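You operate a simulated robot arm through the tools that you are given. There is no shell and no other tool.

Carry out the task below with a simulated robot arm. There is one attempt and no reset: what you move stays moved.

TASK
Tighten the ring, push the disc home and couple the link rod.
Fine: both ring screws and the link screw end tight.

The check looks at the end state, three seconds after you hand in, the way a careful person would. Anything else that was tipped, shoved, dropped, spilled or broken makes it a failure.

THE ROBOT
A 7-joint arm with a two-finger parallel gripper, fixed in place. Base frame: the origin is at the foot of the arm, x ahead of it, y to its left, z up. Readings come in m, degrees, newtons and seconds.
Its first joint turns from -166.0 to 166.0 degrees. Payload 1.57 kg.
The tool frame sits at the grasp point between the pads (the TCP): z along the fingers, y along the line on which they close. The tips reach 0.03 m beyond it. The gripper opens to 0.08 m. The fingers are 0.017 m wide and 0.012 m thick; the gripper's body (0.04 by 0.082 m) begins 0.08 m behind the TCP.
Orientation is that of the tool frame in the base frame, as a unit quaternion [x, y, z, w]. With the fingers straight down and closing along the base's y, the tool's x points along the base's -x, its y along +y and its z along -z.

THE INTERFACE
- The arm moves only by the tool apply_moves. Its argument "steps" is a list of rows, each an object (a shift or turn left out is 0, a gripper value left out holds the last) with "linear": the shift along the tool's x, y, z in units of 150 mm (1.0 is 150 mm), a list of three; "angular": the turn, a rotation vector about the tool's x, y, z in units of 120 degrees (1.0 is 120 degrees), a list of three; "gripper": the finger opening in m, from 0 to 0.08. In form: [{"linear": [dx, dy, dz], "angular": [wx, wy, wz], "gripper": gripper}, ...]. A call has 1 to 20 rows; each row is the pose to reach, as a shift and turn from the pose commanded when the call began, along the tool's axes at that moment. A call with a number of a shift or a turn outside -1 to 1 is refused whole. Rows are played at 5 a second. More than 0.05 m and 8.6 degrees between two rows, or a gripper value outside its range, and nothing of the call is played. A pose out of reach is approached as far as the arm can. The call stops where the force on the tool passes 80 N (or 10 N more than at its start, if that is more) or the arm is blocked; 0.2 s more then pass. Each finger travels about 0.153 m/s and halts on what it meets, pressing with about 38 N; the grip force reading is that of the motor and also rises with nothing between the fingers. The clock runs only during rows and for 0.2 s after the last one: add rows that repeat a pose to give the fingers time. The reply holds the time, the measured pose of the TCP, the force on the tool along the base axes, the opening and the grip force, in the units named above and with some noise, with the torque about the TCP (base axes, N m) and any sound that the robot's microphone picked up.
- Cameras (640 x 400 px; columns grow to the right, rows downward): "scene" is fixed at [0.4206, -0.5062, 1.4243]; the picture's right is [0.99, -0.11, 0.00], its down [-0.03, -0.30, -0.95] and it looks along [0.10, 0.95, -0.30] (base axes); focal length 329 px, centre (320, 200). "wrist" rides on the gripper at [0.072, -0.007, -0.122] in the tool frame; the picture's right is [0.09, 1.00, 0.00], its down [-0.84, 0.08, -0.54] and it looks along [-0.54, 0.05, 0.84] (tool axes); focal length 238 px, centre (320, 200). There is no depth. A picture from a camera that has moved, and an enlarged one, comes with that camera's place and axes in the base frame and with its lens. The place of the scene camera against the robot may be out by one fixed shift of up to 0.025 m in any direction.
- capture(camera): a new picture of that camera. The clock stands still meanwhile.
- enlarge(camera, box): a new picture of the part [left, top, right, bottom] of that camera's present view, enlarged. The clock stands still meanwhile.
- finish_job(): hands the job in; it is judged then, once.

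Nothing tells you positions but the pictures and the camera data. Unless the task says otherwise, let go and move clear before handing in.

The tools are called after "Emit:" by a JSON object that holds its "fn" and its "kwargs". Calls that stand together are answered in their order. apply_moves: Moves the arm, as the interface text tells. Its arguments: {"type":"object","properties":{"steps":{"type":"array","items":{"type":"object","properties":{"linear":{"type":"array","items":{"type":"number"}},"angular":{"type":"array","items":{"type":"number"}},"gripper":{"type":"number"}}}}},"required":["steps"]} The other tools are called the same way: capture (camera) takes a picture; enlarge (camera, box) takes an enlarged picture of a part of a camera's view; finish_job () hands the job in.

At the start:

```text
time_s: 0.0
eef_pos: [0.1527, 0.4342, 1.1947]
orientation: [0.0, 1.0, 0.0, 0.0]
force: [-0.7, 0.1, -0.9]
moment: [-0.02, 0.04, 0.0]
finger_gap: 0.08
grasp_force: 0.1
```

scene: 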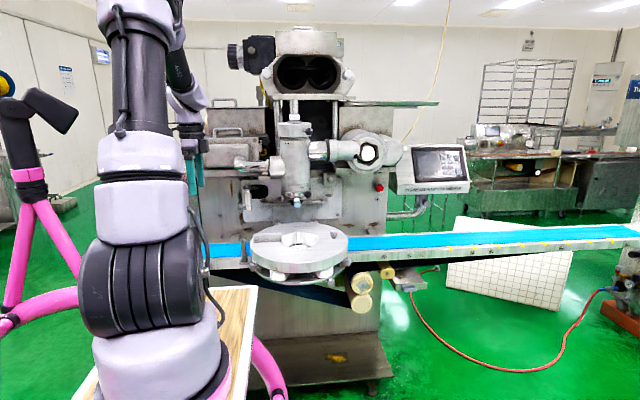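
wrist: 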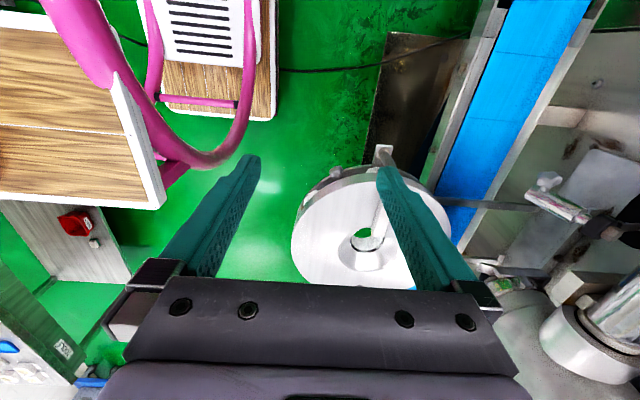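

I see a machine with a metal disc, a head above it with a ring/screws, and a link rod. I'll take closer pictures before moving anything.

Emit:
{"fn": "enlarge", "kwargs": {"camera": "scene", "box": [200, 20, 420, 160]}}

Emit:
{"fn": "enlarge", "kwargs": {"camera": "scene", "box": [200, 140, 420, 320]}}

Emit:
{"fn": "capture", "kwargs": {"camera": "wrist"}}

```text
2.86 times, centred on (310, 90) of scene
camera zoom: at [0.4206, -0.5062, 1.4243], right [0.99, -0.11, 0.0], down [-0.03, -0.3, -0.95], along [0.1, 0.95, -0.3], focal length 939 px, centre (349, 514)
```

zoom: 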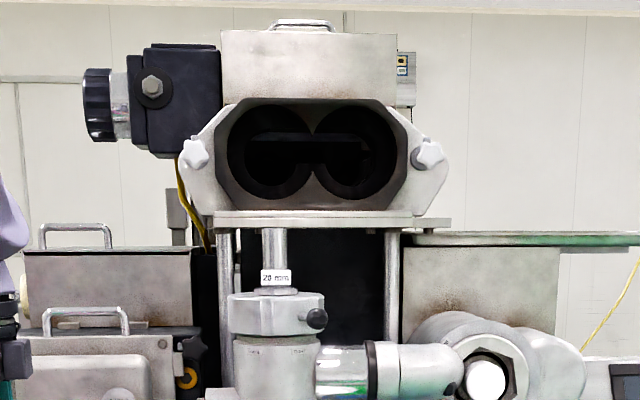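

```text
2.22 times, centred on (310, 230) of scene
camera zoom: at [0.4206, -0.5062, 1.4243], right [0.99, -0.11, 0.0], down [-0.03, -0.3, -0.95], along [0.1, 0.95, -0.3], focal length 730 px, centre (342, 133)
```

zoom: 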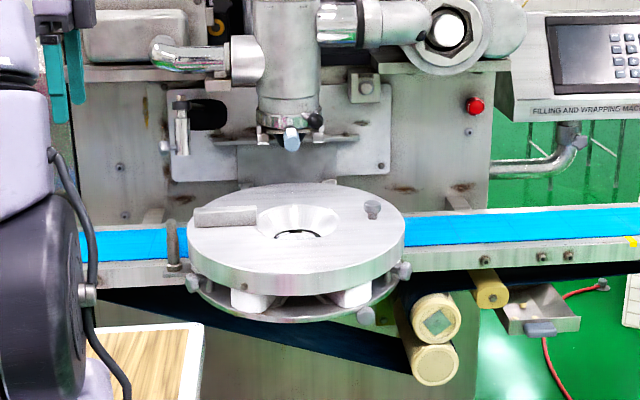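

```text
taken
camera wrist: at [0.0815, 0.4271, 1.3177], right [-0.09, 1.0, 0.0], down [0.84, 0.08, 0.54], along [0.54, 0.05, -0.84], focal length 238 px, centre (320, 200)
```

wrist: 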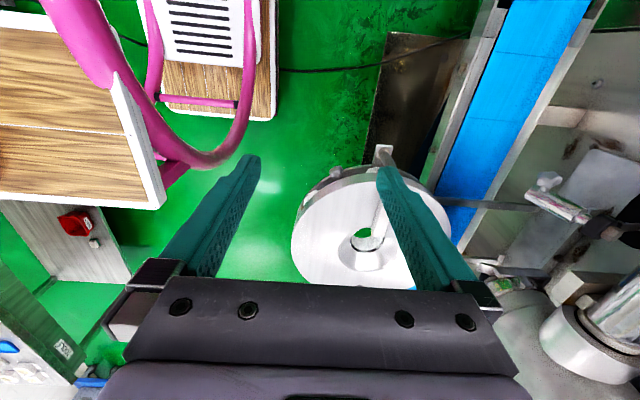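

The disc sits on white blocks above a ring with several screw heads around it. I'll zoom in further on each detail.

Emit:
{"fn": "enlarge", "kwargs": {"camera": "scene", "box": [240, 195, 360, 270]}}

Emit:
{"fn": "enlarge", "kwargs": {"camera": "scene", "box": [240, 245, 360, 320]}}

Emit:
{"fn": "enlarge", "kwargs": {"camera": "scene", "box": [230, 150, 350, 225]}}

Emit:
{"fn": "enlarge", "kwargs": {"camera": "scene", "box": [250, 95, 370, 170]}}

Emit:
{"fn": "enlarge", "kwargs": {"camera": "wrist", "box": [280, 130, 460, 290]}}

Emit:
{"fn": "enlarge", "kwargs": {"camera": "wrist", "box": [460, 130, 640, 390]}}

```text
5.33 times, centred on (300, 232) of scene
camera zoom: at [0.4206, -0.5062, 1.4243], right [0.99, -0.11, 0.0], down [-0.03, -0.3, -0.95], along [0.1, 0.95, -0.3], focal length 1753 px, centre (427, 27)
```

zoom: 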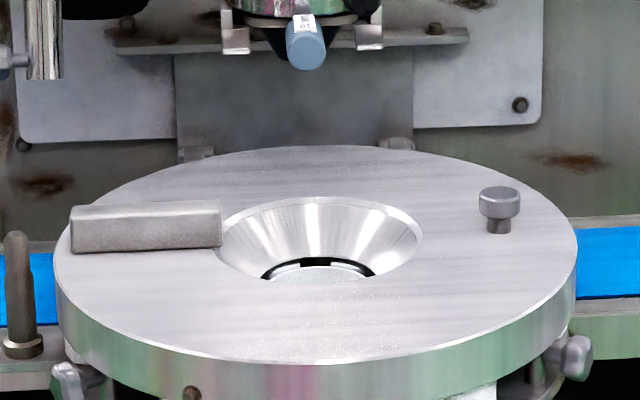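

```text
5.33 times, centred on (300, 282) of scene
camera zoom: at [0.4206, -0.5062, 1.4243], right [0.99, -0.11, 0.0], down [-0.03, -0.3, -0.95], along [0.1, 0.95, -0.3], focal length 1753 px, centre (427, -240)
```

zoom: 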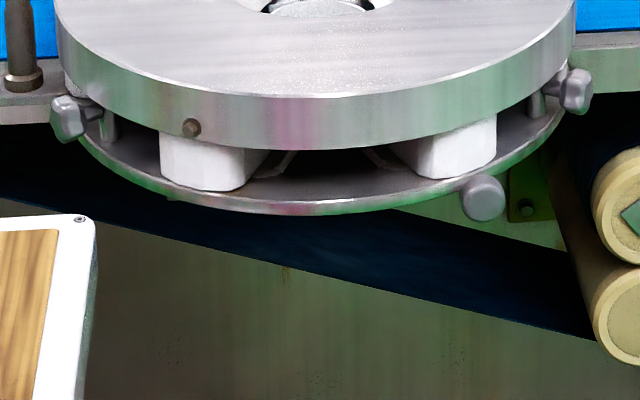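

```text
5.33 times, centred on (290, 188) of scene
camera zoom: at [0.4206, -0.5062, 1.4243], right [0.99, -0.11, 0.0], down [-0.03, -0.3, -0.95], along [0.1, 0.95, -0.3], focal length 1753 px, centre (480, 267)
```

zoom: 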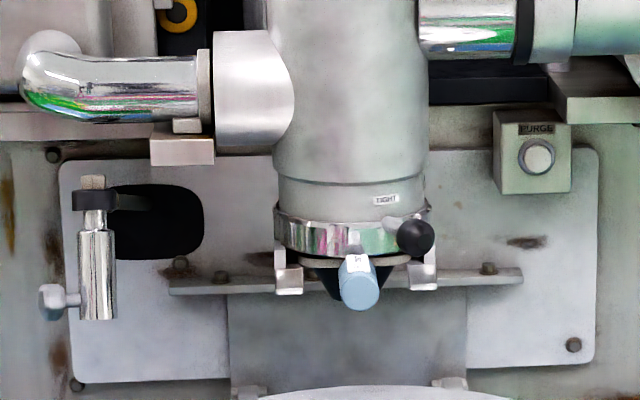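

```text
5.33 times, centred on (310, 132) of scene
camera zoom: at [0.4206, -0.5062, 1.4243], right [0.99, -0.11, 0.0], down [-0.03, -0.3, -0.95], along [0.1, 0.95, -0.3], focal length 1753 px, centre (373, 560)
```

zoom: 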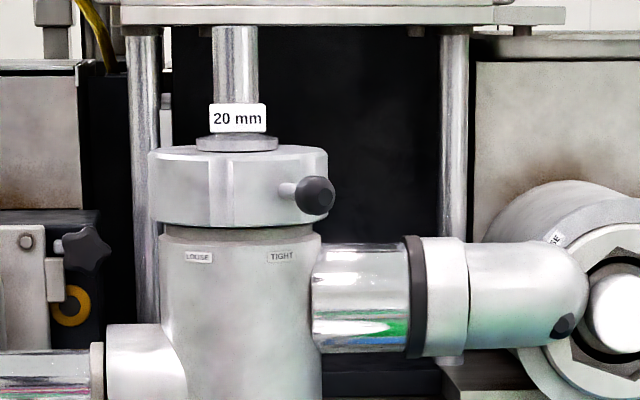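

```text
2.50 times, centred on (370, 210) of wrist
camera zoom: at [0.0815, 0.4271, 1.3177], right [-0.09, 1.0, 0.0], down [0.84, 0.08, 0.54], along [0.54, 0.05, -0.84], focal length 596 px, centre (195, 175)
```

zoom: 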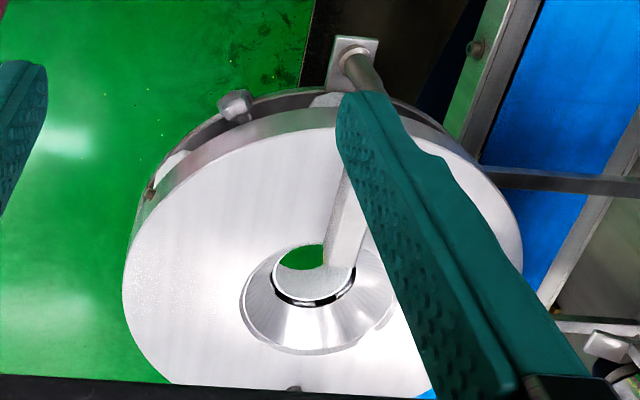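

```text
1.54 times, centred on (550, 260) of wrist
camera zoom: at [0.0815, 0.4271, 1.3177], right [-0.09, 1.0, 0.0], down [0.84, 0.08, 0.54], along [0.54, 0.05, -0.84], focal length 367 px, centre (-34, 108)
```

zoom: 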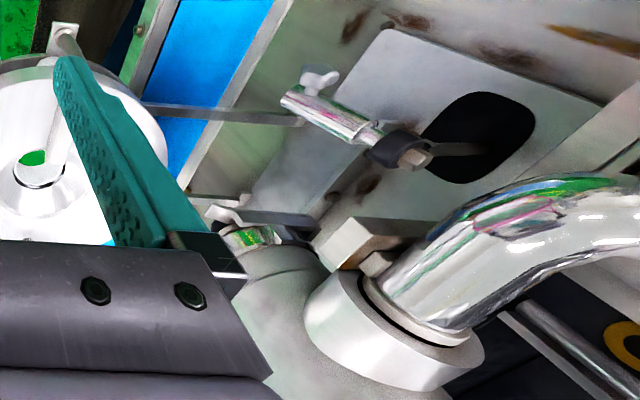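

The disc centre is roughly at (0.46, 0.58, 0.9), an upright pin is near (0.26, 0.58, 0.84), and a hanging chrome rod with a thumbscrew is near (0.26, 0.83, 1.0). I'll turn the tool about the vertical so the wrist camera gets a better look.

Emit:
{"fn": "apply_moves", "kwargs": {"steps": [{"angular": [0, 0, -0.06]}, {"angular": [0, 0, -0.12]}, {"angular": [0, 0, -0.18]}, {"angular": [0, 0, -0.24]}, {"angular": [0, 0, -0.24]}]}}

Emit:
{"fn": "capture", "kwargs": {"camera": "wrist"}}

Emit:
{"fn": "capture", "kwargs": {"camera": "scene"}}

```text
time_s: 1.2
eef_pos: [0.1521, 0.4342, 1.1957]
orientation: [-0.249, 0.968, 0.0, 0.0]
force: [-0.8, 0.5, -0.3]
moment: [-0.02, -0.02, 0.0]
finger_gap: 0.08
grasp_force: 0.0
```

```text
taken
camera wrist: at [0.0934, 0.3934, 1.3174], right [-0.56, 0.83, 0.0], down [0.7, 0.47, 0.54], along [0.45, 0.3, -0.84], focal length 238 px, centre (320, 200)
```

wrist: 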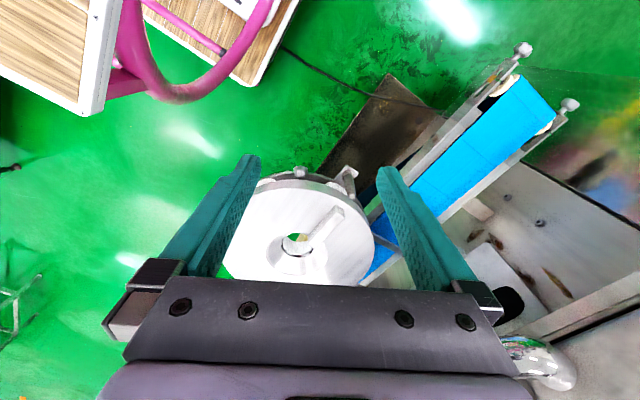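

```text
taken
```

scene: 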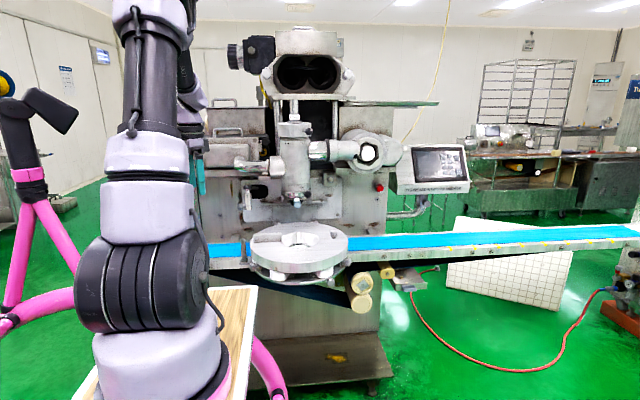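

The wrist view still shows the disc low in the frame, so I'll lower the hand and tilt the fingers forward to look at the ring, disc and link rod from the robot side.

Emit:
{"fn": "apply_moves", "kwargs": {"steps": [{"linear": [0, 0, 0.1], "angular": [0, -0.05, 0]}, {"linear": [0, 0, 0.2], "angular": [0, -0.1, 0]}, {"linear": [0, 0, 0.3], "angular": [0, -0.15, 0]}, {"linear": [0, 0, 0.4], "angular": [0, -0.2, 0]}, {"linear": [0, 0, 0.5], "angular": [0, -0.25, 0]}, {"linear": [0, 0, 0.6], "angular": [0, -0.3, 0]}, {"linear": [0, 0, 0.6], "angular": [0, -0.3, 0]}]}}

Emit:
{"fn": "capture", "kwargs": {"camera": "wrist"}}

```text
time_s: 2.8
eef_pos: [0.1533, 0.4356, 1.1051]
orientation: [-0.237, 0.921, 0.078, 0.3]
force: [-0.5, -0.4, -0.7]
moment: [0.0, 0.01, -0.01]
finger_gap: 0.0799
grasp_force: 0.1
```

```text
taken
camera wrist: at [0.0428, 0.3657, 1.1615], right [-0.55, 0.84, -0.05], down [0.28, 0.24, 0.93], along [0.79, 0.49, -0.36], focal length 238 px, centre (320, 200)
```

wrist: 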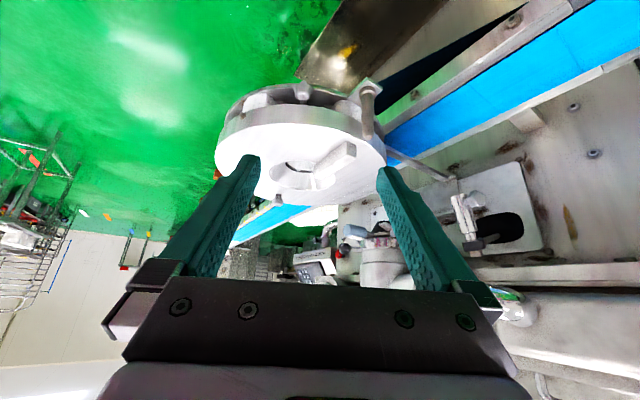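

The disc, its under-ring, the pin and the hanging link are now all in view, though upside down. I'll enlarge them.

Emit:
{"fn": "enlarge", "kwargs": {"camera": "wrist", "box": [200, 70, 400, 210]}}

Emit:
{"fn": "enlarge", "kwargs": {"camera": "wrist", "box": [400, 130, 560, 300]}}

Emit:
{"fn": "enlarge", "kwargs": {"camera": "wrist", "box": [230, 190, 430, 300]}}

Emit:
{"fn": "enlarge", "kwargs": {"camera": "wrist", "box": [330, 60, 460, 200]}}

```text
2.86 times, centred on (300, 140) of wrist
camera zoom: at [0.0428, 0.3657, 1.1615], right [-0.55, 0.84, -0.05], down [0.28, 0.24, 0.93], along [0.79, 0.49, -0.36], focal length 681 px, centre (377, 371)
```

zoom: 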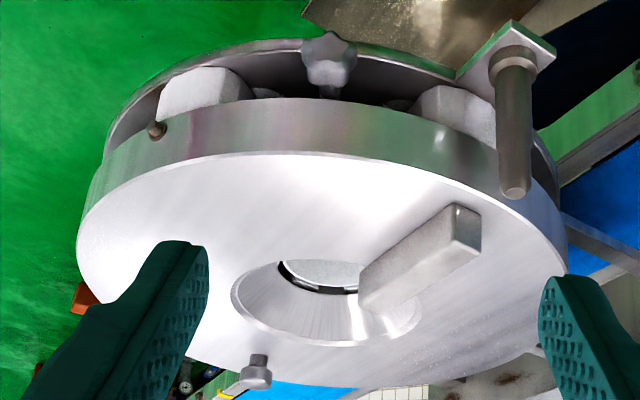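

```text
2.35 times, centred on (480, 215) of wrist
camera zoom: at [0.0428, 0.3657, 1.1615], right [-0.55, 0.84, -0.05], down [0.28, 0.24, 0.93], along [0.79, 0.49, -0.36], focal length 561 px, centre (-56, 165)
```

zoom: 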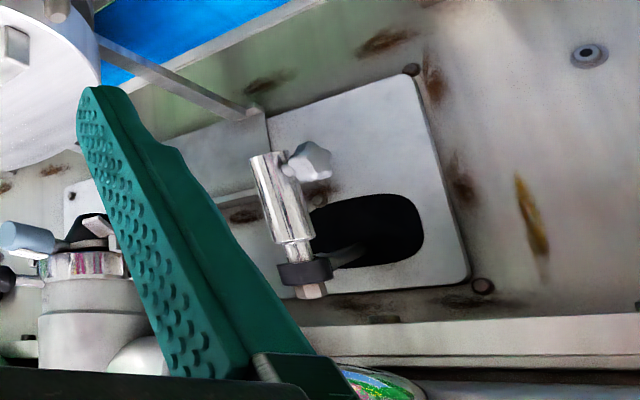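

```text
3.20 times, centred on (330, 245) of wrist
camera zoom: at [0.0428, 0.3657, 1.1615], right [-0.55, 0.84, -0.05], down [0.28, 0.24, 0.93], along [0.79, 0.49, -0.36], focal length 763 px, centre (288, 56)
```

zoom: 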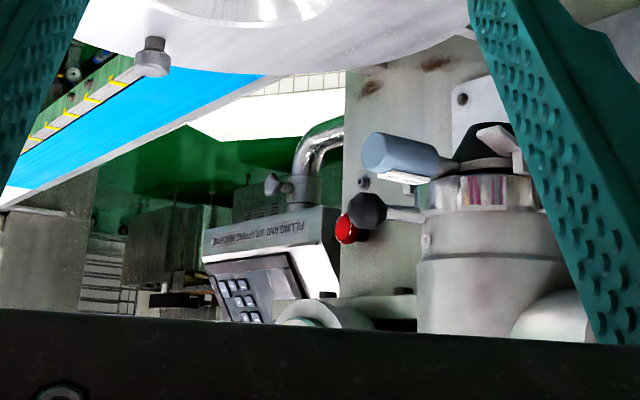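

```text
2.86 times, centred on (395, 130) of wrist
camera zoom: at [0.0428, 0.3657, 1.1615], right [-0.55, 0.84, -0.05], down [0.28, 0.24, 0.93], along [0.79, 0.49, -0.36], focal length 681 px, centre (106, 400)
```

zoom: 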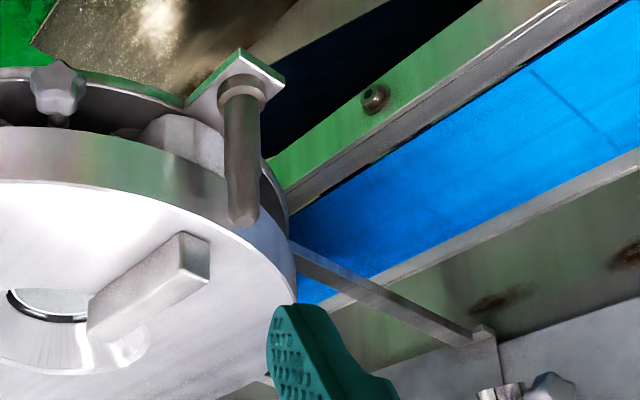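

The layout is becoming clear: the disc unit sits on arms about 0.24 m short of the nozzle axis, which is near (0.458, 0.818), and the pin would end up under the hanging link rod once the disc is pushed in. I'll zoom tightly on the screws, labels and nozzle ring.

Emit:
{"fn": "enlarge", "kwargs": {"camera": "scene", "box": [276, 178, 324, 208]}}

Emit:
{"fn": "enlarge", "kwargs": {"camera": "scene", "box": [244, 258, 284, 283]}}

Emit:
{"fn": "enlarge", "kwargs": {"camera": "scene", "box": [320, 250, 360, 290]}}

Emit:
{"fn": "enlarge", "kwargs": {"camera": "scene", "box": [230, 178, 262, 212]}}

Emit:
{"fn": "enlarge", "kwargs": {"camera": "scene", "box": [270, 115, 330, 150]}}

Emit:
{"fn": "enlarge", "kwargs": {"camera": "wrist", "box": [280, 70, 340, 110]}}

```text
13.33 times, centred on (300, 193) of scene
camera zoom: at [0.4206, -0.5062, 1.4243], right [0.99, -0.11, 0.0], down [-0.03, -0.3, -0.95], along [0.1, 0.95, -0.3], focal length 4382 px, centre (587, 293)
```

zoom: 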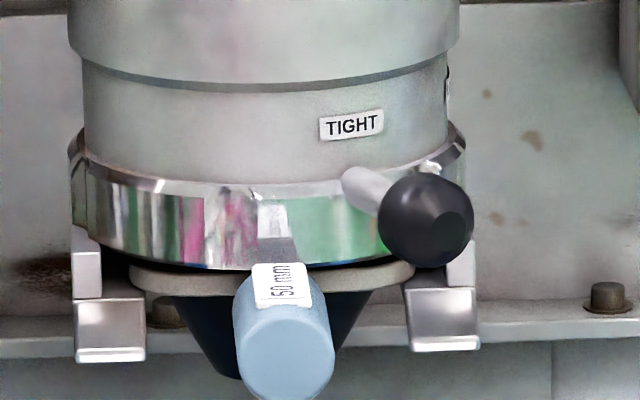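

```text
16.00 times, centred on (264, 270) of scene
camera zoom: at [0.4206, -0.5062, 1.4243], right [0.99, -0.11, 0.0], down [-0.03, -0.3, -0.95], along [0.1, 0.95, -0.3], focal length 5259 px, centre (1216, -928)
```

zoom: 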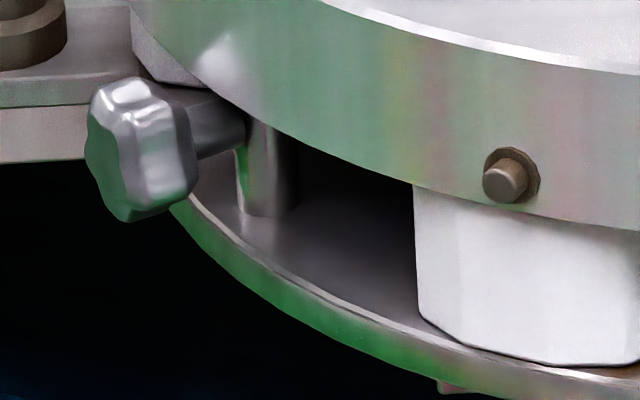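

```text
10.00 times, centred on (340, 270) of scene
camera zoom: at [0.4206, -0.5062, 1.4243], right [0.99, -0.11, 0.0], down [-0.03, -0.3, -0.95], along [0.1, 0.95, -0.3], focal length 3287 px, centre (120, -500)
```

zoom: 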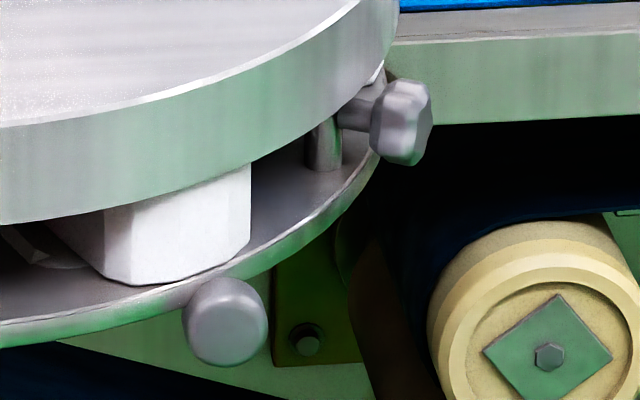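

```text
11.76 times, centred on (246, 195) of scene
camera zoom: at [0.4206, -0.5062, 1.4243], right [0.99, -0.11, 0.0], down [-0.03, -0.3, -0.95], along [0.1, 0.95, -0.3], focal length 3867 px, centre (1191, 259)
```

zoom: 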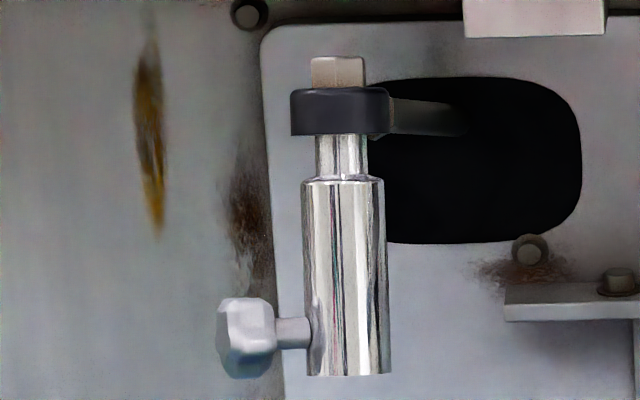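

```text
10.67 times, centred on (300, 132) of scene
camera zoom: at [0.4206, -0.5062, 1.4243], right [0.99, -0.11, 0.0], down [-0.03, -0.3, -0.95], along [0.1, 0.95, -0.3], focal length 3506 px, centre (533, 920)
```

zoom: 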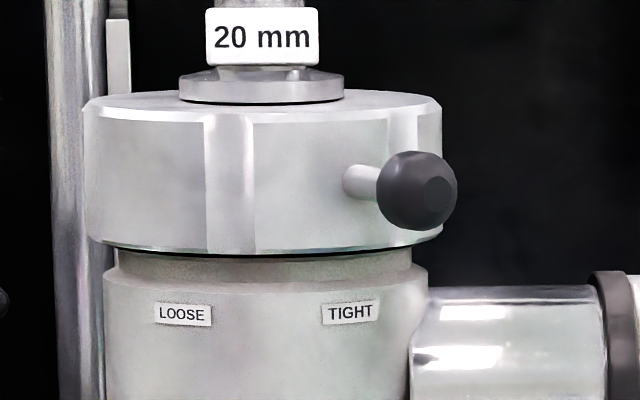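

```text
10.00 times, centred on (310, 90) of wrist
camera zoom: at [0.0428, 0.3657, 1.1615], right [-0.55, 0.84, -0.05], down [0.28, 0.24, 0.93], along [0.79, 0.49, -0.36], focal length 2384 px, centre (420, 1300)
```

zoom: 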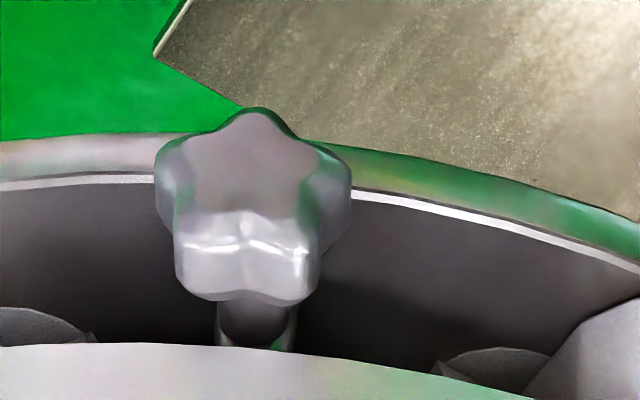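

The knobs on the left and right of the ring are star screws, near (0.30, 0.49, 0.875) and (0.66, 0.48, 0.875). I'll move the camera round to the front of the disc to see the ring, screws and rails before touching anything.

Emit:
{"fn": "apply_moves", "kwargs": {"steps": [{"linear": [-0.015, -0.104, 0.059], "angular": [-0.0387, -0.0117, -0.0415]}, {"linear": [-0.03, -0.209, 0.118], "angular": [-0.0773, -0.0233, -0.083]}, {"linear": [-0.045, -0.313, 0.177], "angular": [-0.116, -0.035, -0.1245]}, {"linear": [-0.06, -0.418, 0.236], "angular": [-0.1547, -0.0467, -0.166]}, {"linear": [-0.075, -0.522, 0.294], "angular": [-0.1933, -0.0583, -0.2076]}, {"linear": [-0.091, -0.627, 0.353], "angular": [-0.232, -0.07, -0.249]}, {"linear": [-0.106, -0.731, 0.412], "angular": [-0.2707, -0.0817, -0.2906]}, {"linear": [-0.121, -0.836, 0.471], "angular": [-0.3093, -0.0933, -0.3321]}, {"linear": [-0.136, -0.94, 0.53], "angular": [-0.348, -0.105, -0.3736]}, {"linear": [-0.136, -0.94, 0.53], "angular": [-0.348, -0.105, -0.3736]}]}}

Emit:
{"fn": "capture", "kwargs": {"camera": "wrist"}}

Emit:
{"fn": "capture", "kwargs": {"camera": "scene"}}

```text
time_s: 5.0
eef_pos: [0.2855, 0.387, 1.0542]
orientation: [0.642, -0.64, -0.299, -0.299]
force: [-1.2, 0.3, 0.1]
moment: [0.01, 0.0, -0.03]
finger_gap: 0.0801
grasp_force: 0.1
out of reach, approached as far as the arm can: row 7, 8, 9, 10
```

```text
taken
camera wrist: at [0.2929, 0.247, 1.0787], right [-1.0, -0.06, -0.07], down [-0.08, 0.12, 0.99], along [-0.05, 0.99, -0.13], focal length 238 px, centre (320, 200)
```

wrist: 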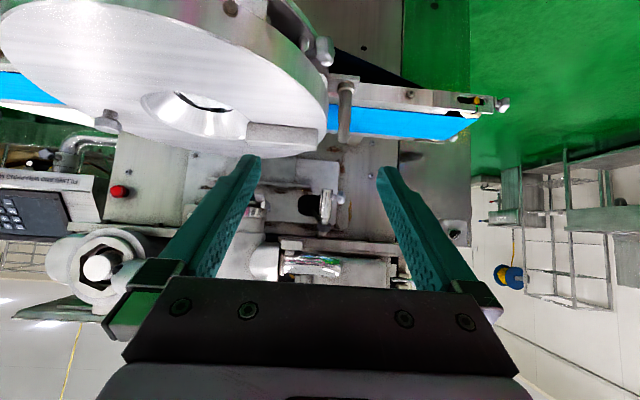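

```text
taken
```

scene: 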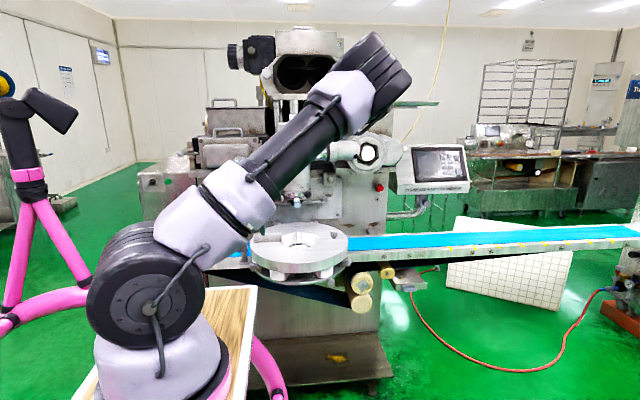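

The arm stopped at a fold limit, but this view from the front-left shows the disc, pin and link rod. I'll enlarge it.

Emit:
{"fn": "enlarge", "kwargs": {"camera": "wrist", "box": [280, 20, 420, 160]}}

Emit:
{"fn": "enlarge", "kwargs": {"camera": "wrist", "box": [240, 150, 400, 290]}}

Emit:
{"fn": "enlarge", "kwargs": {"camera": "wrist", "box": [0, 0, 340, 200]}}

```text
2.86 times, centred on (350, 90) of wrist
camera zoom: at [0.2929, 0.247, 1.0787], right [-1.0, -0.06, -0.07], down [-0.08, 0.12, 0.99], along [-0.05, 0.99, -0.13], focal length 681 px, centre (234, 514)
```

zoom: 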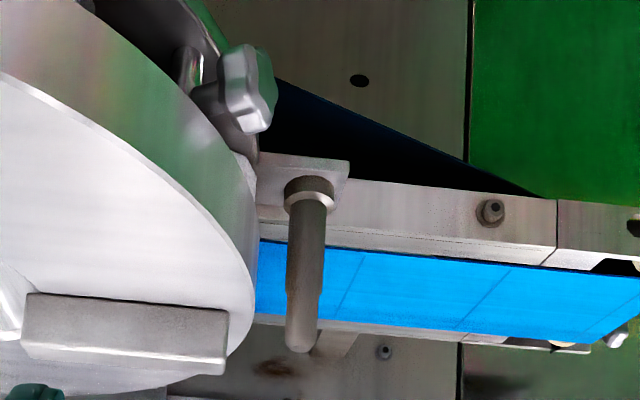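

```text
2.86 times, centred on (320, 220) of wrist
camera zoom: at [0.2929, 0.247, 1.0787], right [-1.0, -0.06, -0.07], down [-0.08, 0.12, 0.99], along [-0.05, 0.99, -0.13], focal length 681 px, centre (320, 143)
```

zoom: 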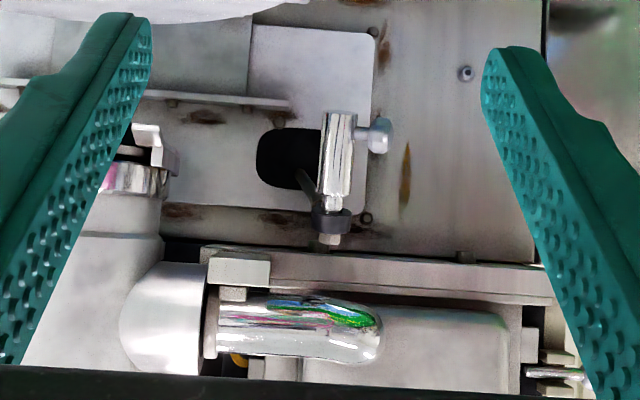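

```text
1.88 times, centred on (170, 100) of wrist
camera zoom: at [0.2929, 0.247, 1.0787], right [-1.0, -0.06, -0.07], down [-0.08, 0.12, 0.99], along [-0.05, 0.99, -0.13], focal length 449 px, centre (602, 388)
```

zoom: 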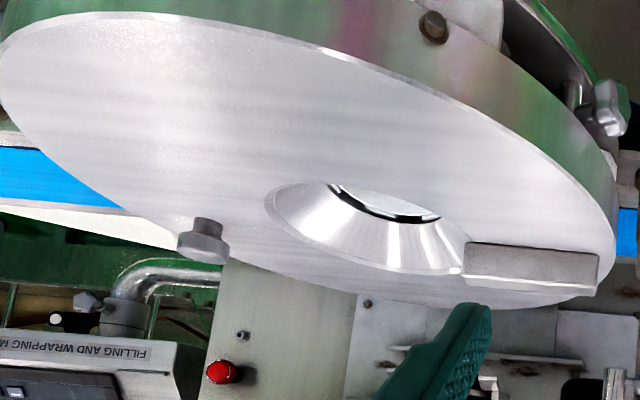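

Triangulating from the two wrist views: left ring screw at (0.288, 0.479, 0.890), pin tip at (0.250, 0.569, 0.952), link tube bottom at (0.251, 0.795, 0.984), and link screw at (0.220, 0.787, 1.000). Next I'll look at the front of the disc and the right ring screw.

Emit:
{"fn": "apply_moves", "kwargs": {"steps": [{"linear": [0.08, -0.2, -0.033], "angular": [0, -0.0166, 0]}, {"linear": [0.16, -0.4, -0.065], "angular": [0, -0.033, 0]}, {"linear": [0.24, -0.6, -0.098], "angular": [0, -0.05, 0]}, {"linear": [0.32, -0.8, -0.13], "angular": [0, -0.067, 0]}, {"linear": [0.398, -1.0, -0.163], "angular": [0, -0.083, 0]}, {"linear": [0.398, -1.0, -0.163], "angular": [0, -0.083, 0]}]}}

Emit:
{"fn": "capture", "kwargs": {"camera": "wrist"}}

```text
time_s: 6.4
eef_pos: [0.4378, 0.3274, 1.0254]
orientation: [-0.612, 0.614, 0.352, 0.354]
force: [-0.4, 0.8, 0.3]
moment: [-0.01, -0.03, 0.0]
finger_gap: 0.0796
grasp_force: 0.1
out of reach, approached as far as the arm can: row 1, 2, 3, 4
```

```text
taken
camera wrist: at [0.4457, 0.1846, 1.0248], right [-1.0, -0.04, -0.08], down [-0.08, -0.05, 1.0], along [-0.05, 1.0, 0.05], focal length 238 px, centre (320, 200)
```

wrist: 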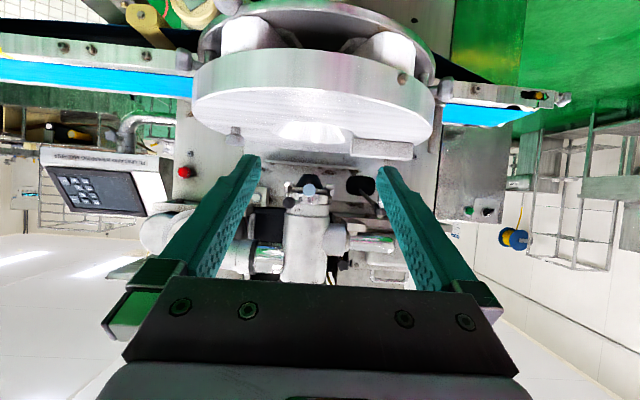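

I now have a front view. I'll enlarge the disc's underside and both side screws.

Emit:
{"fn": "enlarge", "kwargs": {"camera": "wrist", "box": [170, 0, 320, 110]}}

Emit:
{"fn": "enlarge", "kwargs": {"camera": "wrist", "box": [310, 0, 460, 110]}}

Emit:
{"fn": "enlarge", "kwargs": {"camera": "wrist", "box": [240, 130, 400, 290]}}

Emit:
{"fn": "enlarge", "kwargs": {"camera": "wrist", "box": [200, 80, 450, 200]}}

```text
3.64 times, centred on (245, 55) of wrist
camera zoom: at [0.4457, 0.1846, 1.0248], right [-1.0, -0.04, -0.08], down [-0.08, -0.05, 1.0], along [-0.05, 1.0, 0.05], focal length 867 px, centre (593, 727)
```

zoom: 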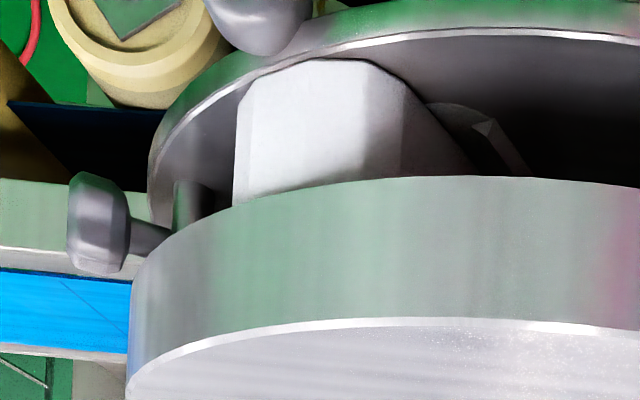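

```text
3.64 times, centred on (385, 55) of wrist
camera zoom: at [0.4457, 0.1846, 1.0248], right [-1.0, -0.04, -0.08], down [-0.08, -0.05, 1.0], along [-0.05, 1.0, 0.05], focal length 867 px, centre (84, 727)
```

zoom: 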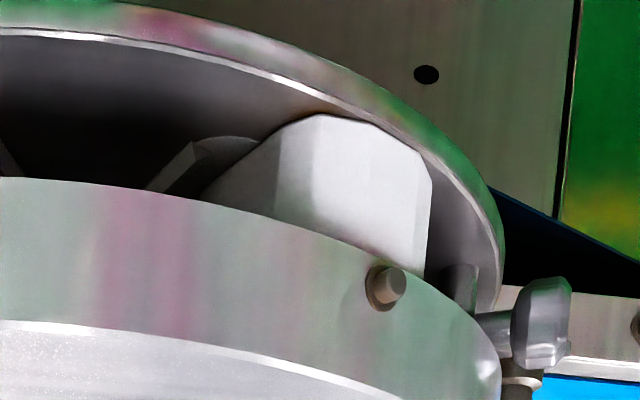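

```text
2.50 times, centred on (320, 210) of wrist
camera zoom: at [0.4457, 0.1846, 1.0248], right [-1.0, -0.04, -0.08], down [-0.08, -0.05, 1.0], along [-0.05, 1.0, 0.05], focal length 596 px, centre (320, 175)
```

zoom: 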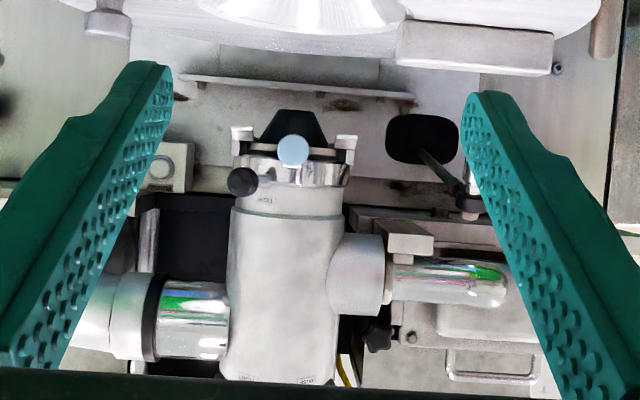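

```text
2.56 times, centred on (325, 140) of wrist
camera zoom: at [0.4457, 0.1846, 1.0248], right [-1.0, -0.04, -0.08], down [-0.08, -0.05, 1.0], along [-0.05, 1.0, 0.05], focal length 610 px, centre (307, 354)
```

zoom: 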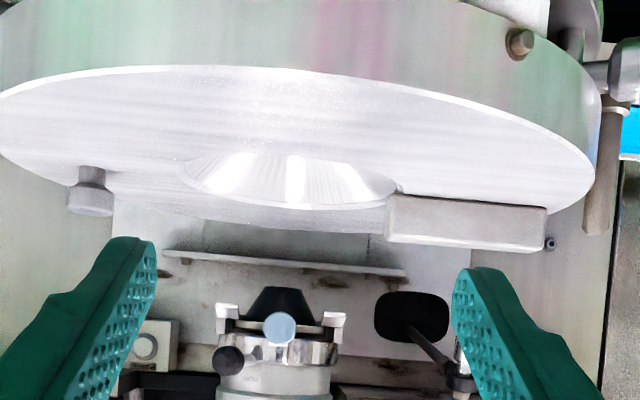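

The right ring screw is at about (0.604, 0.477, 0.889), the disc centre at (0.446, 0.570), the disc radius at 0.17, and its height from 0.904 to 0.938. The nozzle axis is also at x≈0.447. I'll start with the left ring screw and bring the hand above it, leaning slightly outward.

Emit:
{"fn": "apply_moves", "kwargs": {"steps": [{"linear": [-0.0668, 0.0989, 0.0552], "angular": [0.0325, 0.0301, 0.0389]}, {"linear": [-0.1336, 0.1978, 0.1104], "angular": [0.0651, 0.0602, 0.0779]}, {"linear": [-0.2004, 0.2967, 0.1656], "angular": [0.0976, 0.0904, 0.1168]}, {"linear": [-0.2672, 0.3956, 0.2208], "angular": [0.1302, 0.1205, 0.1557]}, {"linear": [-0.334, 0.4945, 0.276], "angular": [0.1627, 0.1506, 0.1947]}, {"linear": [-0.4008, 0.5934, 0.3312], "angular": [0.1952, 0.1807, 0.2336]}, {"linear": [-0.4676, 0.6923, 0.3864], "angular": [0.2278, 0.2108, 0.2725]}, {"linear": [-0.5344, 0.7912, 0.4416], "angular": [0.2603, 0.241, 0.3114]}, {"linear": [-0.6012, 0.8901, 0.4968], "angular": [0.2929, 0.2711, 0.3504]}, {"linear": [-0.668, 0.989, 0.552], "angular": [0.3254, 0.3012, 0.3893]}, {"linear": [-0.668, 0.989, 0.552], "angular": [0.3254, 0.3012, 0.3893]}]}}

Emit:
{"fn": "capture", "kwargs": {"camera": "wrist"}}

Emit:
{"fn": "capture", "kwargs": {"camera": "scene"}}

```text
time_s: 8.8
eef_pos: [0.289, 0.449, 1.0674]
orientation: [-0.255, 0.951, 0.046, 0.167]
force: [0.2, 0.5, -0.6]
moment: [0.02, -0.04, -0.02]
finger_gap: 0.0799
grasp_force: 0.0
```

```text
taken
camera wrist: at [0.1978, 0.3892, 1.1584], right [-0.57, 0.82, -0.03], down [0.48, 0.37, 0.8], along [0.66, 0.44, -0.61], focal length 238 px, centre (320, 200)
```

wrist: 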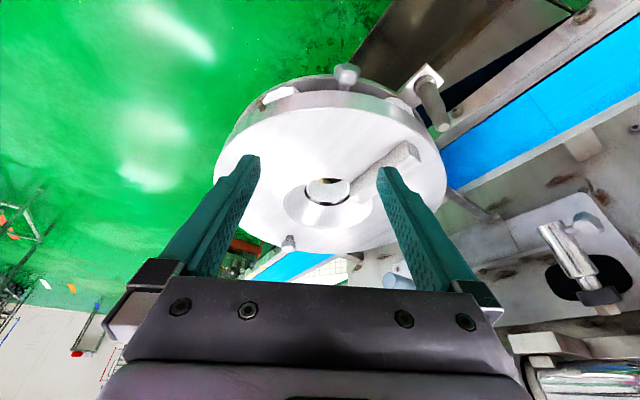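

```text
taken
```

scene: 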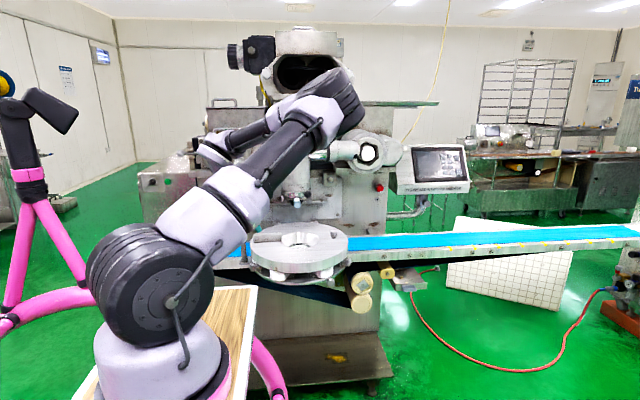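

The hand is above the left screw. I'll zoom in to refine its position and check the star's orientation.

Emit:
{"fn": "enlarge", "kwargs": {"camera": "wrist", "box": [310, 50, 390, 110]}}

Emit:
{"fn": "enlarge", "kwargs": {"camera": "wrist", "box": [530, 190, 640, 320]}}

```text
6.67 times, centred on (350, 80) of wrist
camera zoom: at [0.1978, 0.3892, 1.1584], right [-0.57, 0.82, -0.03], down [0.48, 0.37, 0.8], along [0.66, 0.44, -0.61], focal length 1589 px, centre (120, 1000)
```

zoom: 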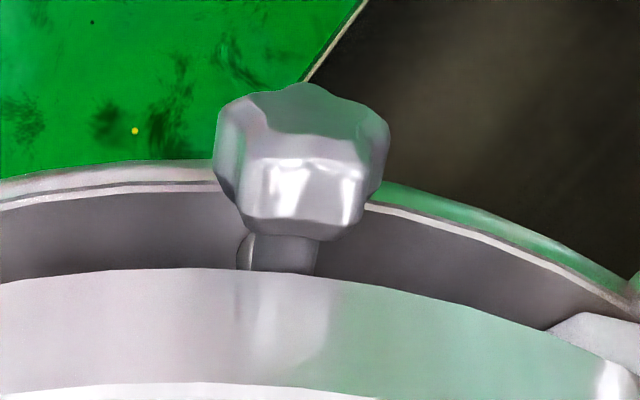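

```text
3.08 times, centred on (585, 255) of wrist
camera zoom: at [0.1978, 0.3892, 1.1584], right [-0.57, 0.82, -0.03], down [0.48, 0.37, 0.8], along [0.66, 0.44, -0.61], focal length 733 px, centre (-495, 31)
```

zoom: 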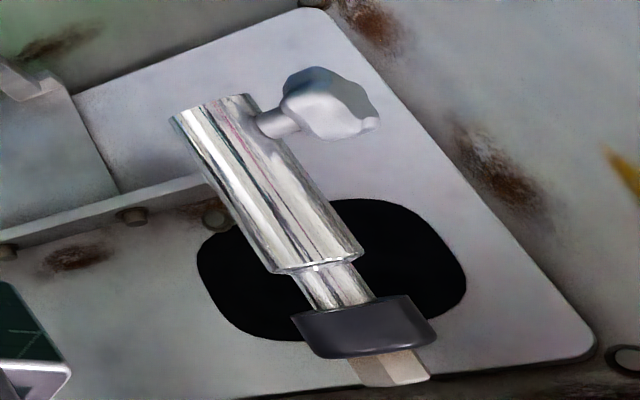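

The knob position is confirmed at (0.2875, 0.479, 0.890). I'll move to a pre-grasp point just above it along the approach line and check.

Emit:
{"fn": "apply_moves", "kwargs": {"steps": [{"linear": [0.08, 0.044, 0.135]}, {"linear": [0.16, 0.087, 0.27]}, {"linear": [0.24, 0.13, 0.405]}, {"linear": [0.334, 0.175, 0.541]}, {"linear": [0.334, 0.175, 0.541]}]}}

Emit:
{"fn": "capture", "kwargs": {"camera": "wrist"}}

Emit:
{"fn": "enlarge", "kwargs": {"camera": "scene", "box": [200, 180, 360, 300]}}

```text
time_s: 10.0
eef_pos: [0.2586, 0.4616, 0.9763]
orientation: [-0.256, 0.951, 0.046, 0.167]
force: [1.0, 0.1, -0.2]
moment: [0.02, -0.01, -0.01]
finger_gap: 0.0801
grasp_force: 0.0
```

```text
taken
camera wrist: at [0.1678, 0.4001, 1.0666], right [-0.57, 0.82, -0.03], down [0.48, 0.37, 0.8], along [0.66, 0.44, -0.6], focal length 238 px, centre (320, 200)
```

wrist: 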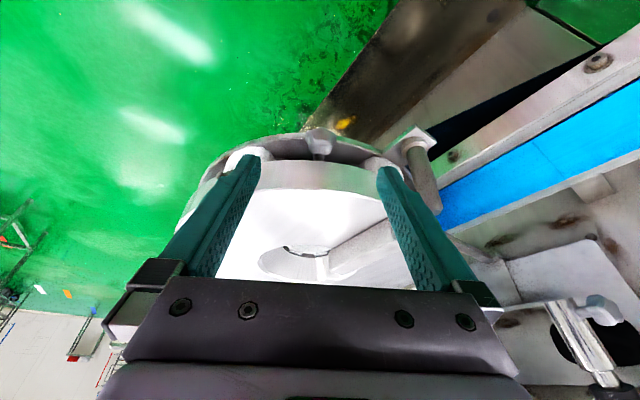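

```text
3.33 times, centred on (280, 240) of scene
camera zoom: at [0.4206, -0.5062, 1.4243], right [0.99, -0.11, 0.0], down [-0.03, -0.3, -0.95], along [0.1, 0.95, -0.3], focal length 1096 px, centre (453, 67)
```

zoom: 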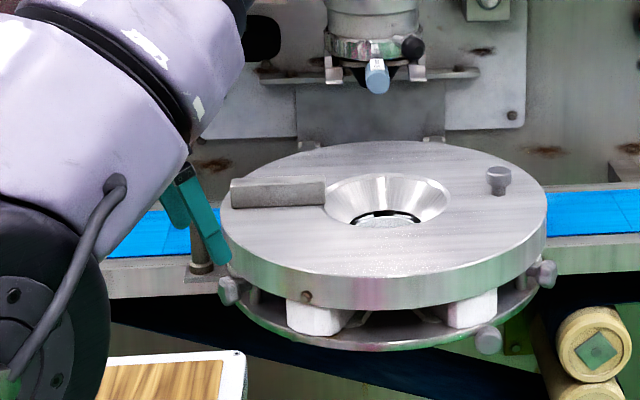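

The knob is centred between the fingers. I'll descend along the tool axis with the fingers partly closed so they straddle the knob.

Emit:
{"fn": "apply_moves", "kwargs": {"steps": [{"linear": [0.002, 0.001, 0.0], "gripper": 0.056}, {"linear": [0.003, 0.001, 0.14], "gripper": 0.056}, {"linear": [0.004, 0.002, 0.28], "gripper": 0.056}, {"linear": [0.005, 0.002, 0.42], "gripper": 0.056}, {"linear": [0.005, 0.002, 0.543], "gripper": 0.056}, {"linear": [0.005, 0.002, 0.543], "gripper": 0.056}]}}

Emit:
{"fn": "capture", "kwargs": {"camera": "wrist"}}

Emit:
{"fn": "enlarge", "kwargs": {"camera": "scene", "box": [220, 240, 300, 290]}}

Emit:
{"fn": "enlarge", "kwargs": {"camera": "wrist", "box": [260, 120, 380, 210]}}

```text
time_s: 11.4
eef_pos: [0.2831, 0.4756, 0.8996]
orientation: [-0.256, 0.951, 0.045, 0.168]
force: [-0.6, 0.6, -1.1]
moment: [0.03, 0.0, -0.03]
finger_gap: 0.0561
grasp_force: 0.1
```

```text
taken
camera wrist: at [0.1929, 0.4143, 0.9903], right [-0.57, 0.82, -0.03], down [0.48, 0.37, 0.8], along [0.66, 0.44, -0.6], focal length 238 px, centre (320, 200)
```

wrist: 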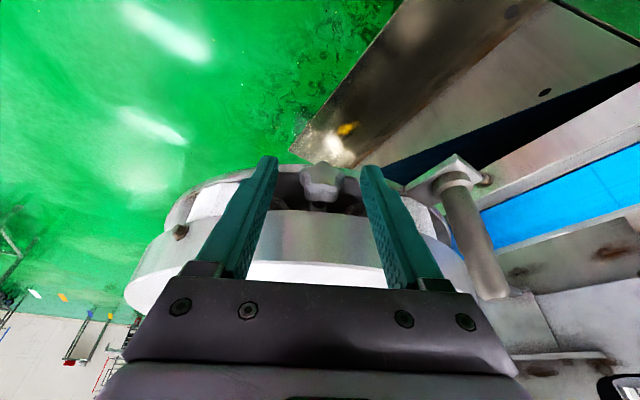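

```text
8.00 times, centred on (260, 265) of scene
camera zoom: at [0.4206, -0.5062, 1.4243], right [0.99, -0.11, 0.0], down [-0.03, -0.3, -0.95], along [0.1, 0.95, -0.3], focal length 2629 px, centre (800, -320)
```

zoom: 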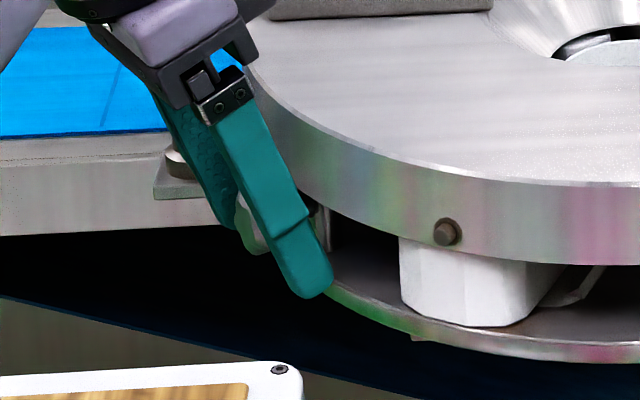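

```text
4.44 times, centred on (320, 165) of wrist
camera zoom: at [0.1929, 0.4143, 0.9903], right [-0.57, 0.82, -0.03], down [0.48, 0.37, 0.8], along [0.66, 0.44, -0.6], focal length 1059 px, centre (320, 356)
```

zoom: 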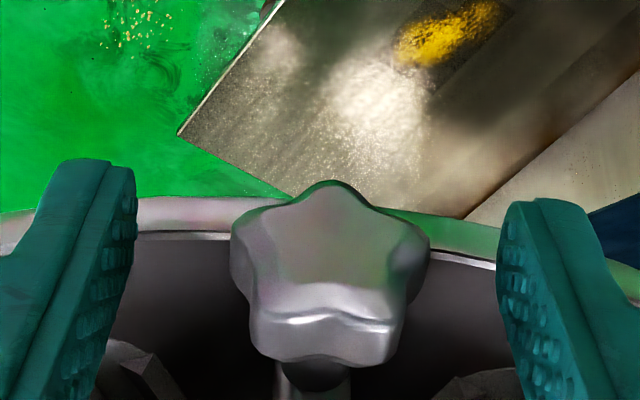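

The knob sits between the pads. I'll close on it and check the grip before turning.

Emit:
{"fn": "apply_moves", "kwargs": {"steps": [{"gripper": 0.02}, {"gripper": 0.02}, {"gripper": 0.02}]}}

Emit:
{"fn": "enlarge", "kwargs": {"camera": "wrist", "box": [260, 120, 380, 210]}}

```text
time_s: 12.2
eef_pos: [0.2832, 0.4752, 0.8996]
orientation: [-0.258, 0.95, 0.046, 0.167]
force: [-1.9, 7.9, -1.4]
moment: [0.15, -0.01, 0.1]
finger_gap: 0.0276
grasp_force: 38.2
```

```text
4.44 times, centred on (320, 165) of wrist
camera zoom: at [0.1926, 0.4147, 0.9904], right [-0.58, 0.82, -0.03], down [0.48, 0.37, 0.8], along [0.66, 0.44, -0.6], focal length 1059 px, centre (320, 356)
```

zoom: 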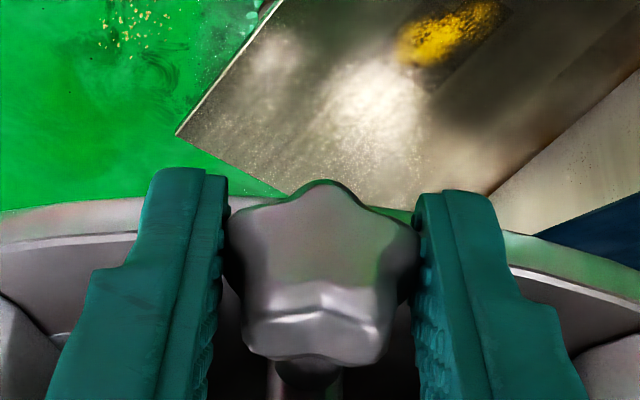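

The grip is solid at 27.6 mm. I'll turn a small first amount clockwise as seen from outside, pivoting about the screw axis, and watch the moment.

Emit:
{"fn": "apply_moves", "kwargs": {"steps": [{"linear": [0.0001, -0.0045, 0.0001], "angular": [-0.0313, 0, 0.0114]}, {"linear": [0.0002, -0.0089, 0.0006], "angular": [-0.0627, 0, 0.0228]}, {"linear": [0.0005, -0.0133, 0.0013], "angular": [-0.094, 0, 0.0342]}, {"linear": [0.0009, -0.0176, 0.0023], "angular": [-0.1253, 0, 0.0456]}, {"linear": [0.0013, -0.0219, 0.0036], "angular": [-0.1567, 0, 0.057]}]}}

Emit:
{"fn": "enlarge", "kwargs": {"camera": "wrist", "box": [260, 120, 380, 210]}}

Emit:
{"fn": "enlarge", "kwargs": {"camera": "scene", "box": [210, 220, 370, 310]}}

```text
time_s: 13.4
eef_pos: [0.2856, 0.473, 0.8987]
orientation: [-0.222, 0.944, 0.211, 0.121]
force: [3.2, 3.6, 23.7]
moment: [-0.02, 0.17, -0.02]
finger_gap: 0.0273
grasp_force: 38.5
```

```text
4.44 times, centred on (320, 165) of wrist
camera zoom: at [0.2093, 0.3854, 0.9817], right [-0.55, 0.77, 0.31], down [0.62, 0.13, 0.77], along [0.56, 0.62, -0.55], focal length 1059 px, centre (320, 356)
```

zoom: 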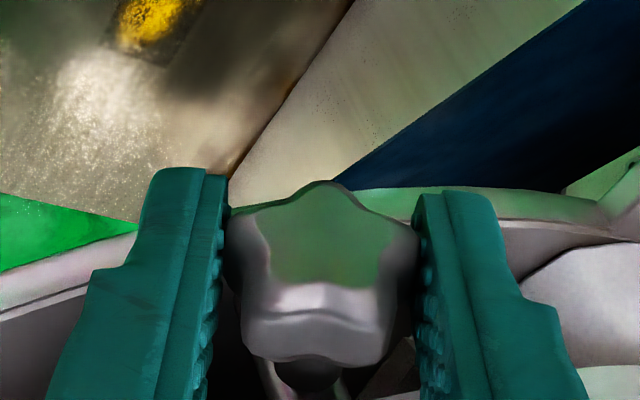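

```text
4.00 times, centred on (290, 265) of scene
camera zoom: at [0.4206, -0.5062, 1.4243], right [0.99, -0.11, 0.0], down [-0.03, -0.3, -0.95], along [0.1, 0.95, -0.3], focal length 1315 px, centre (440, -60)
```

zoom: 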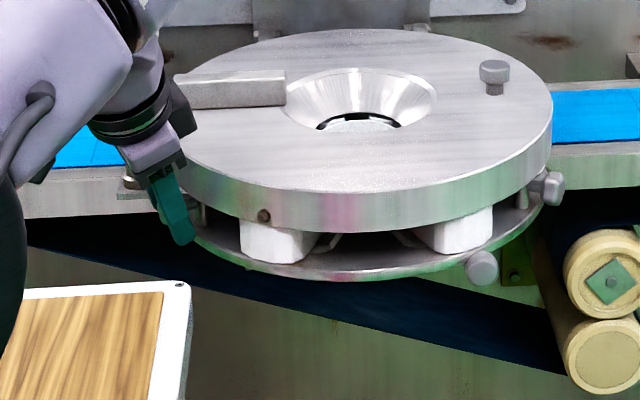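

The knob turns with the hand, but there is about 24 N of side load from a small pivot offset. I'll nudge up 1 mm to relieve it and learn the stiffness.

Emit:
{"fn": "apply_moves", "kwargs": {"steps": [{"linear": [-0.00215, 0.0023, -0.00587]}, {"linear": [-0.00215, 0.0023, -0.00587]}]}}

```text
time_s: 14.0
eef_pos: [0.286, 0.4724, 0.8979]
orientation: [-0.223, 0.944, 0.21, 0.121]
force: [4.2, 2.8, 18.1]
moment: [0.21, -0.22, -0.02]
finger_gap: 0.0277
grasp_force: 38.5
```

Emit:
{"fn": "apply_moves", "kwargs": {"steps": [{"linear": [-0.00215, 0.0023, -0.00587]}, {"linear": [-0.0043, 0.0046, -0.01174]}, {"linear": [-0.0043, 0.0046, -0.01174]}]}}

Emit:
{"fn": "enlarge", "kwargs": {"camera": "wrist", "box": [260, 120, 380, 210]}}

```text
time_s: 14.8
eef_pos: [0.2841, 0.4717, 0.8995]
orientation: [-0.222, 0.945, 0.208, 0.12]
force: [6.9, 7.9, -25.0]
moment: [0.25, -0.48, -0.17]
finger_gap: 0.0275
grasp_force: 38.3
```

```text
4.44 times, centred on (320, 165) of wrist
camera zoom: at [0.2094, 0.3858, 0.9825], right [-0.55, 0.78, 0.31], down [0.62, 0.13, 0.77], along [0.56, 0.62, -0.55], focal length 1059 px, centre (320, 356)
```

zoom: 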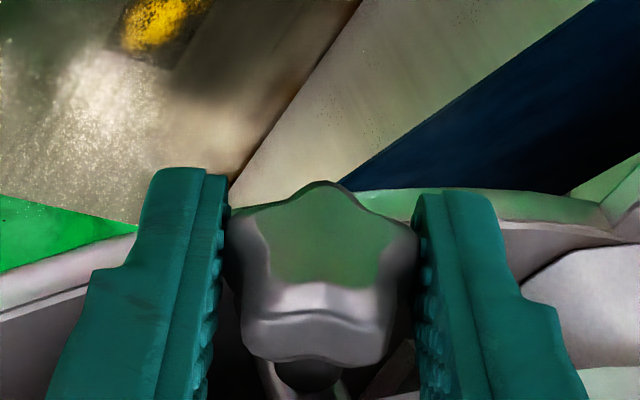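

The side load looks like a fingertip touching the plate rim below, so I'll release, back off, and regrip with a vertical hand placed slightly further out.

Emit:
{"fn": "apply_moves", "kwargs": {"steps": [{"gripper": 0.056}, {"gripper": 0.056}, {"linear": [0, 0, -0.1], "gripper": 0.056}, {"linear": [0, 0, -0.2], "gripper": 0.056}, {"linear": [0, 0, -0.35], "gripper": 0.056}, {"linear": [0, 0, -0.35], "gripper": 0.056}]}}

Emit:
{"fn": "enlarge", "kwargs": {"camera": "wrist", "box": [250, 90, 410, 190]}}

```text
time_s: 16.2
eef_pos: [0.2775, 0.4486, 0.9472]
orientation: [-0.222, 0.945, 0.21, 0.12]
force: [0.8, -0.5, -0.5]
moment: [0.02, -0.03, -0.01]
finger_gap: 0.0559
grasp_force: 0.1
```

```text
4.00 times, centred on (330, 140) of wrist
camera zoom: at [0.2016, 0.3622, 1.0305], right [-0.55, 0.77, 0.31], down [0.62, 0.13, 0.77], along [0.56, 0.62, -0.55], focal length 953 px, centre (280, 440)
```

zoom: 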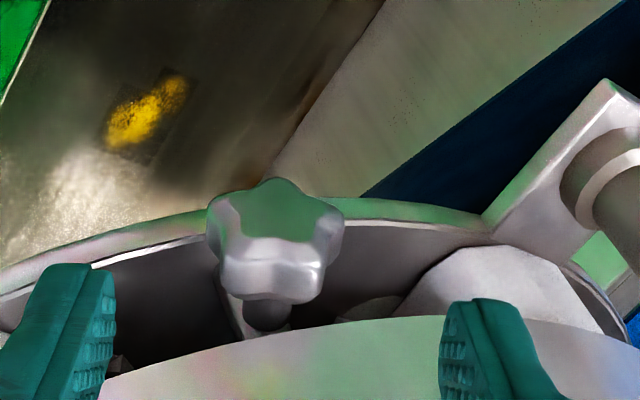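

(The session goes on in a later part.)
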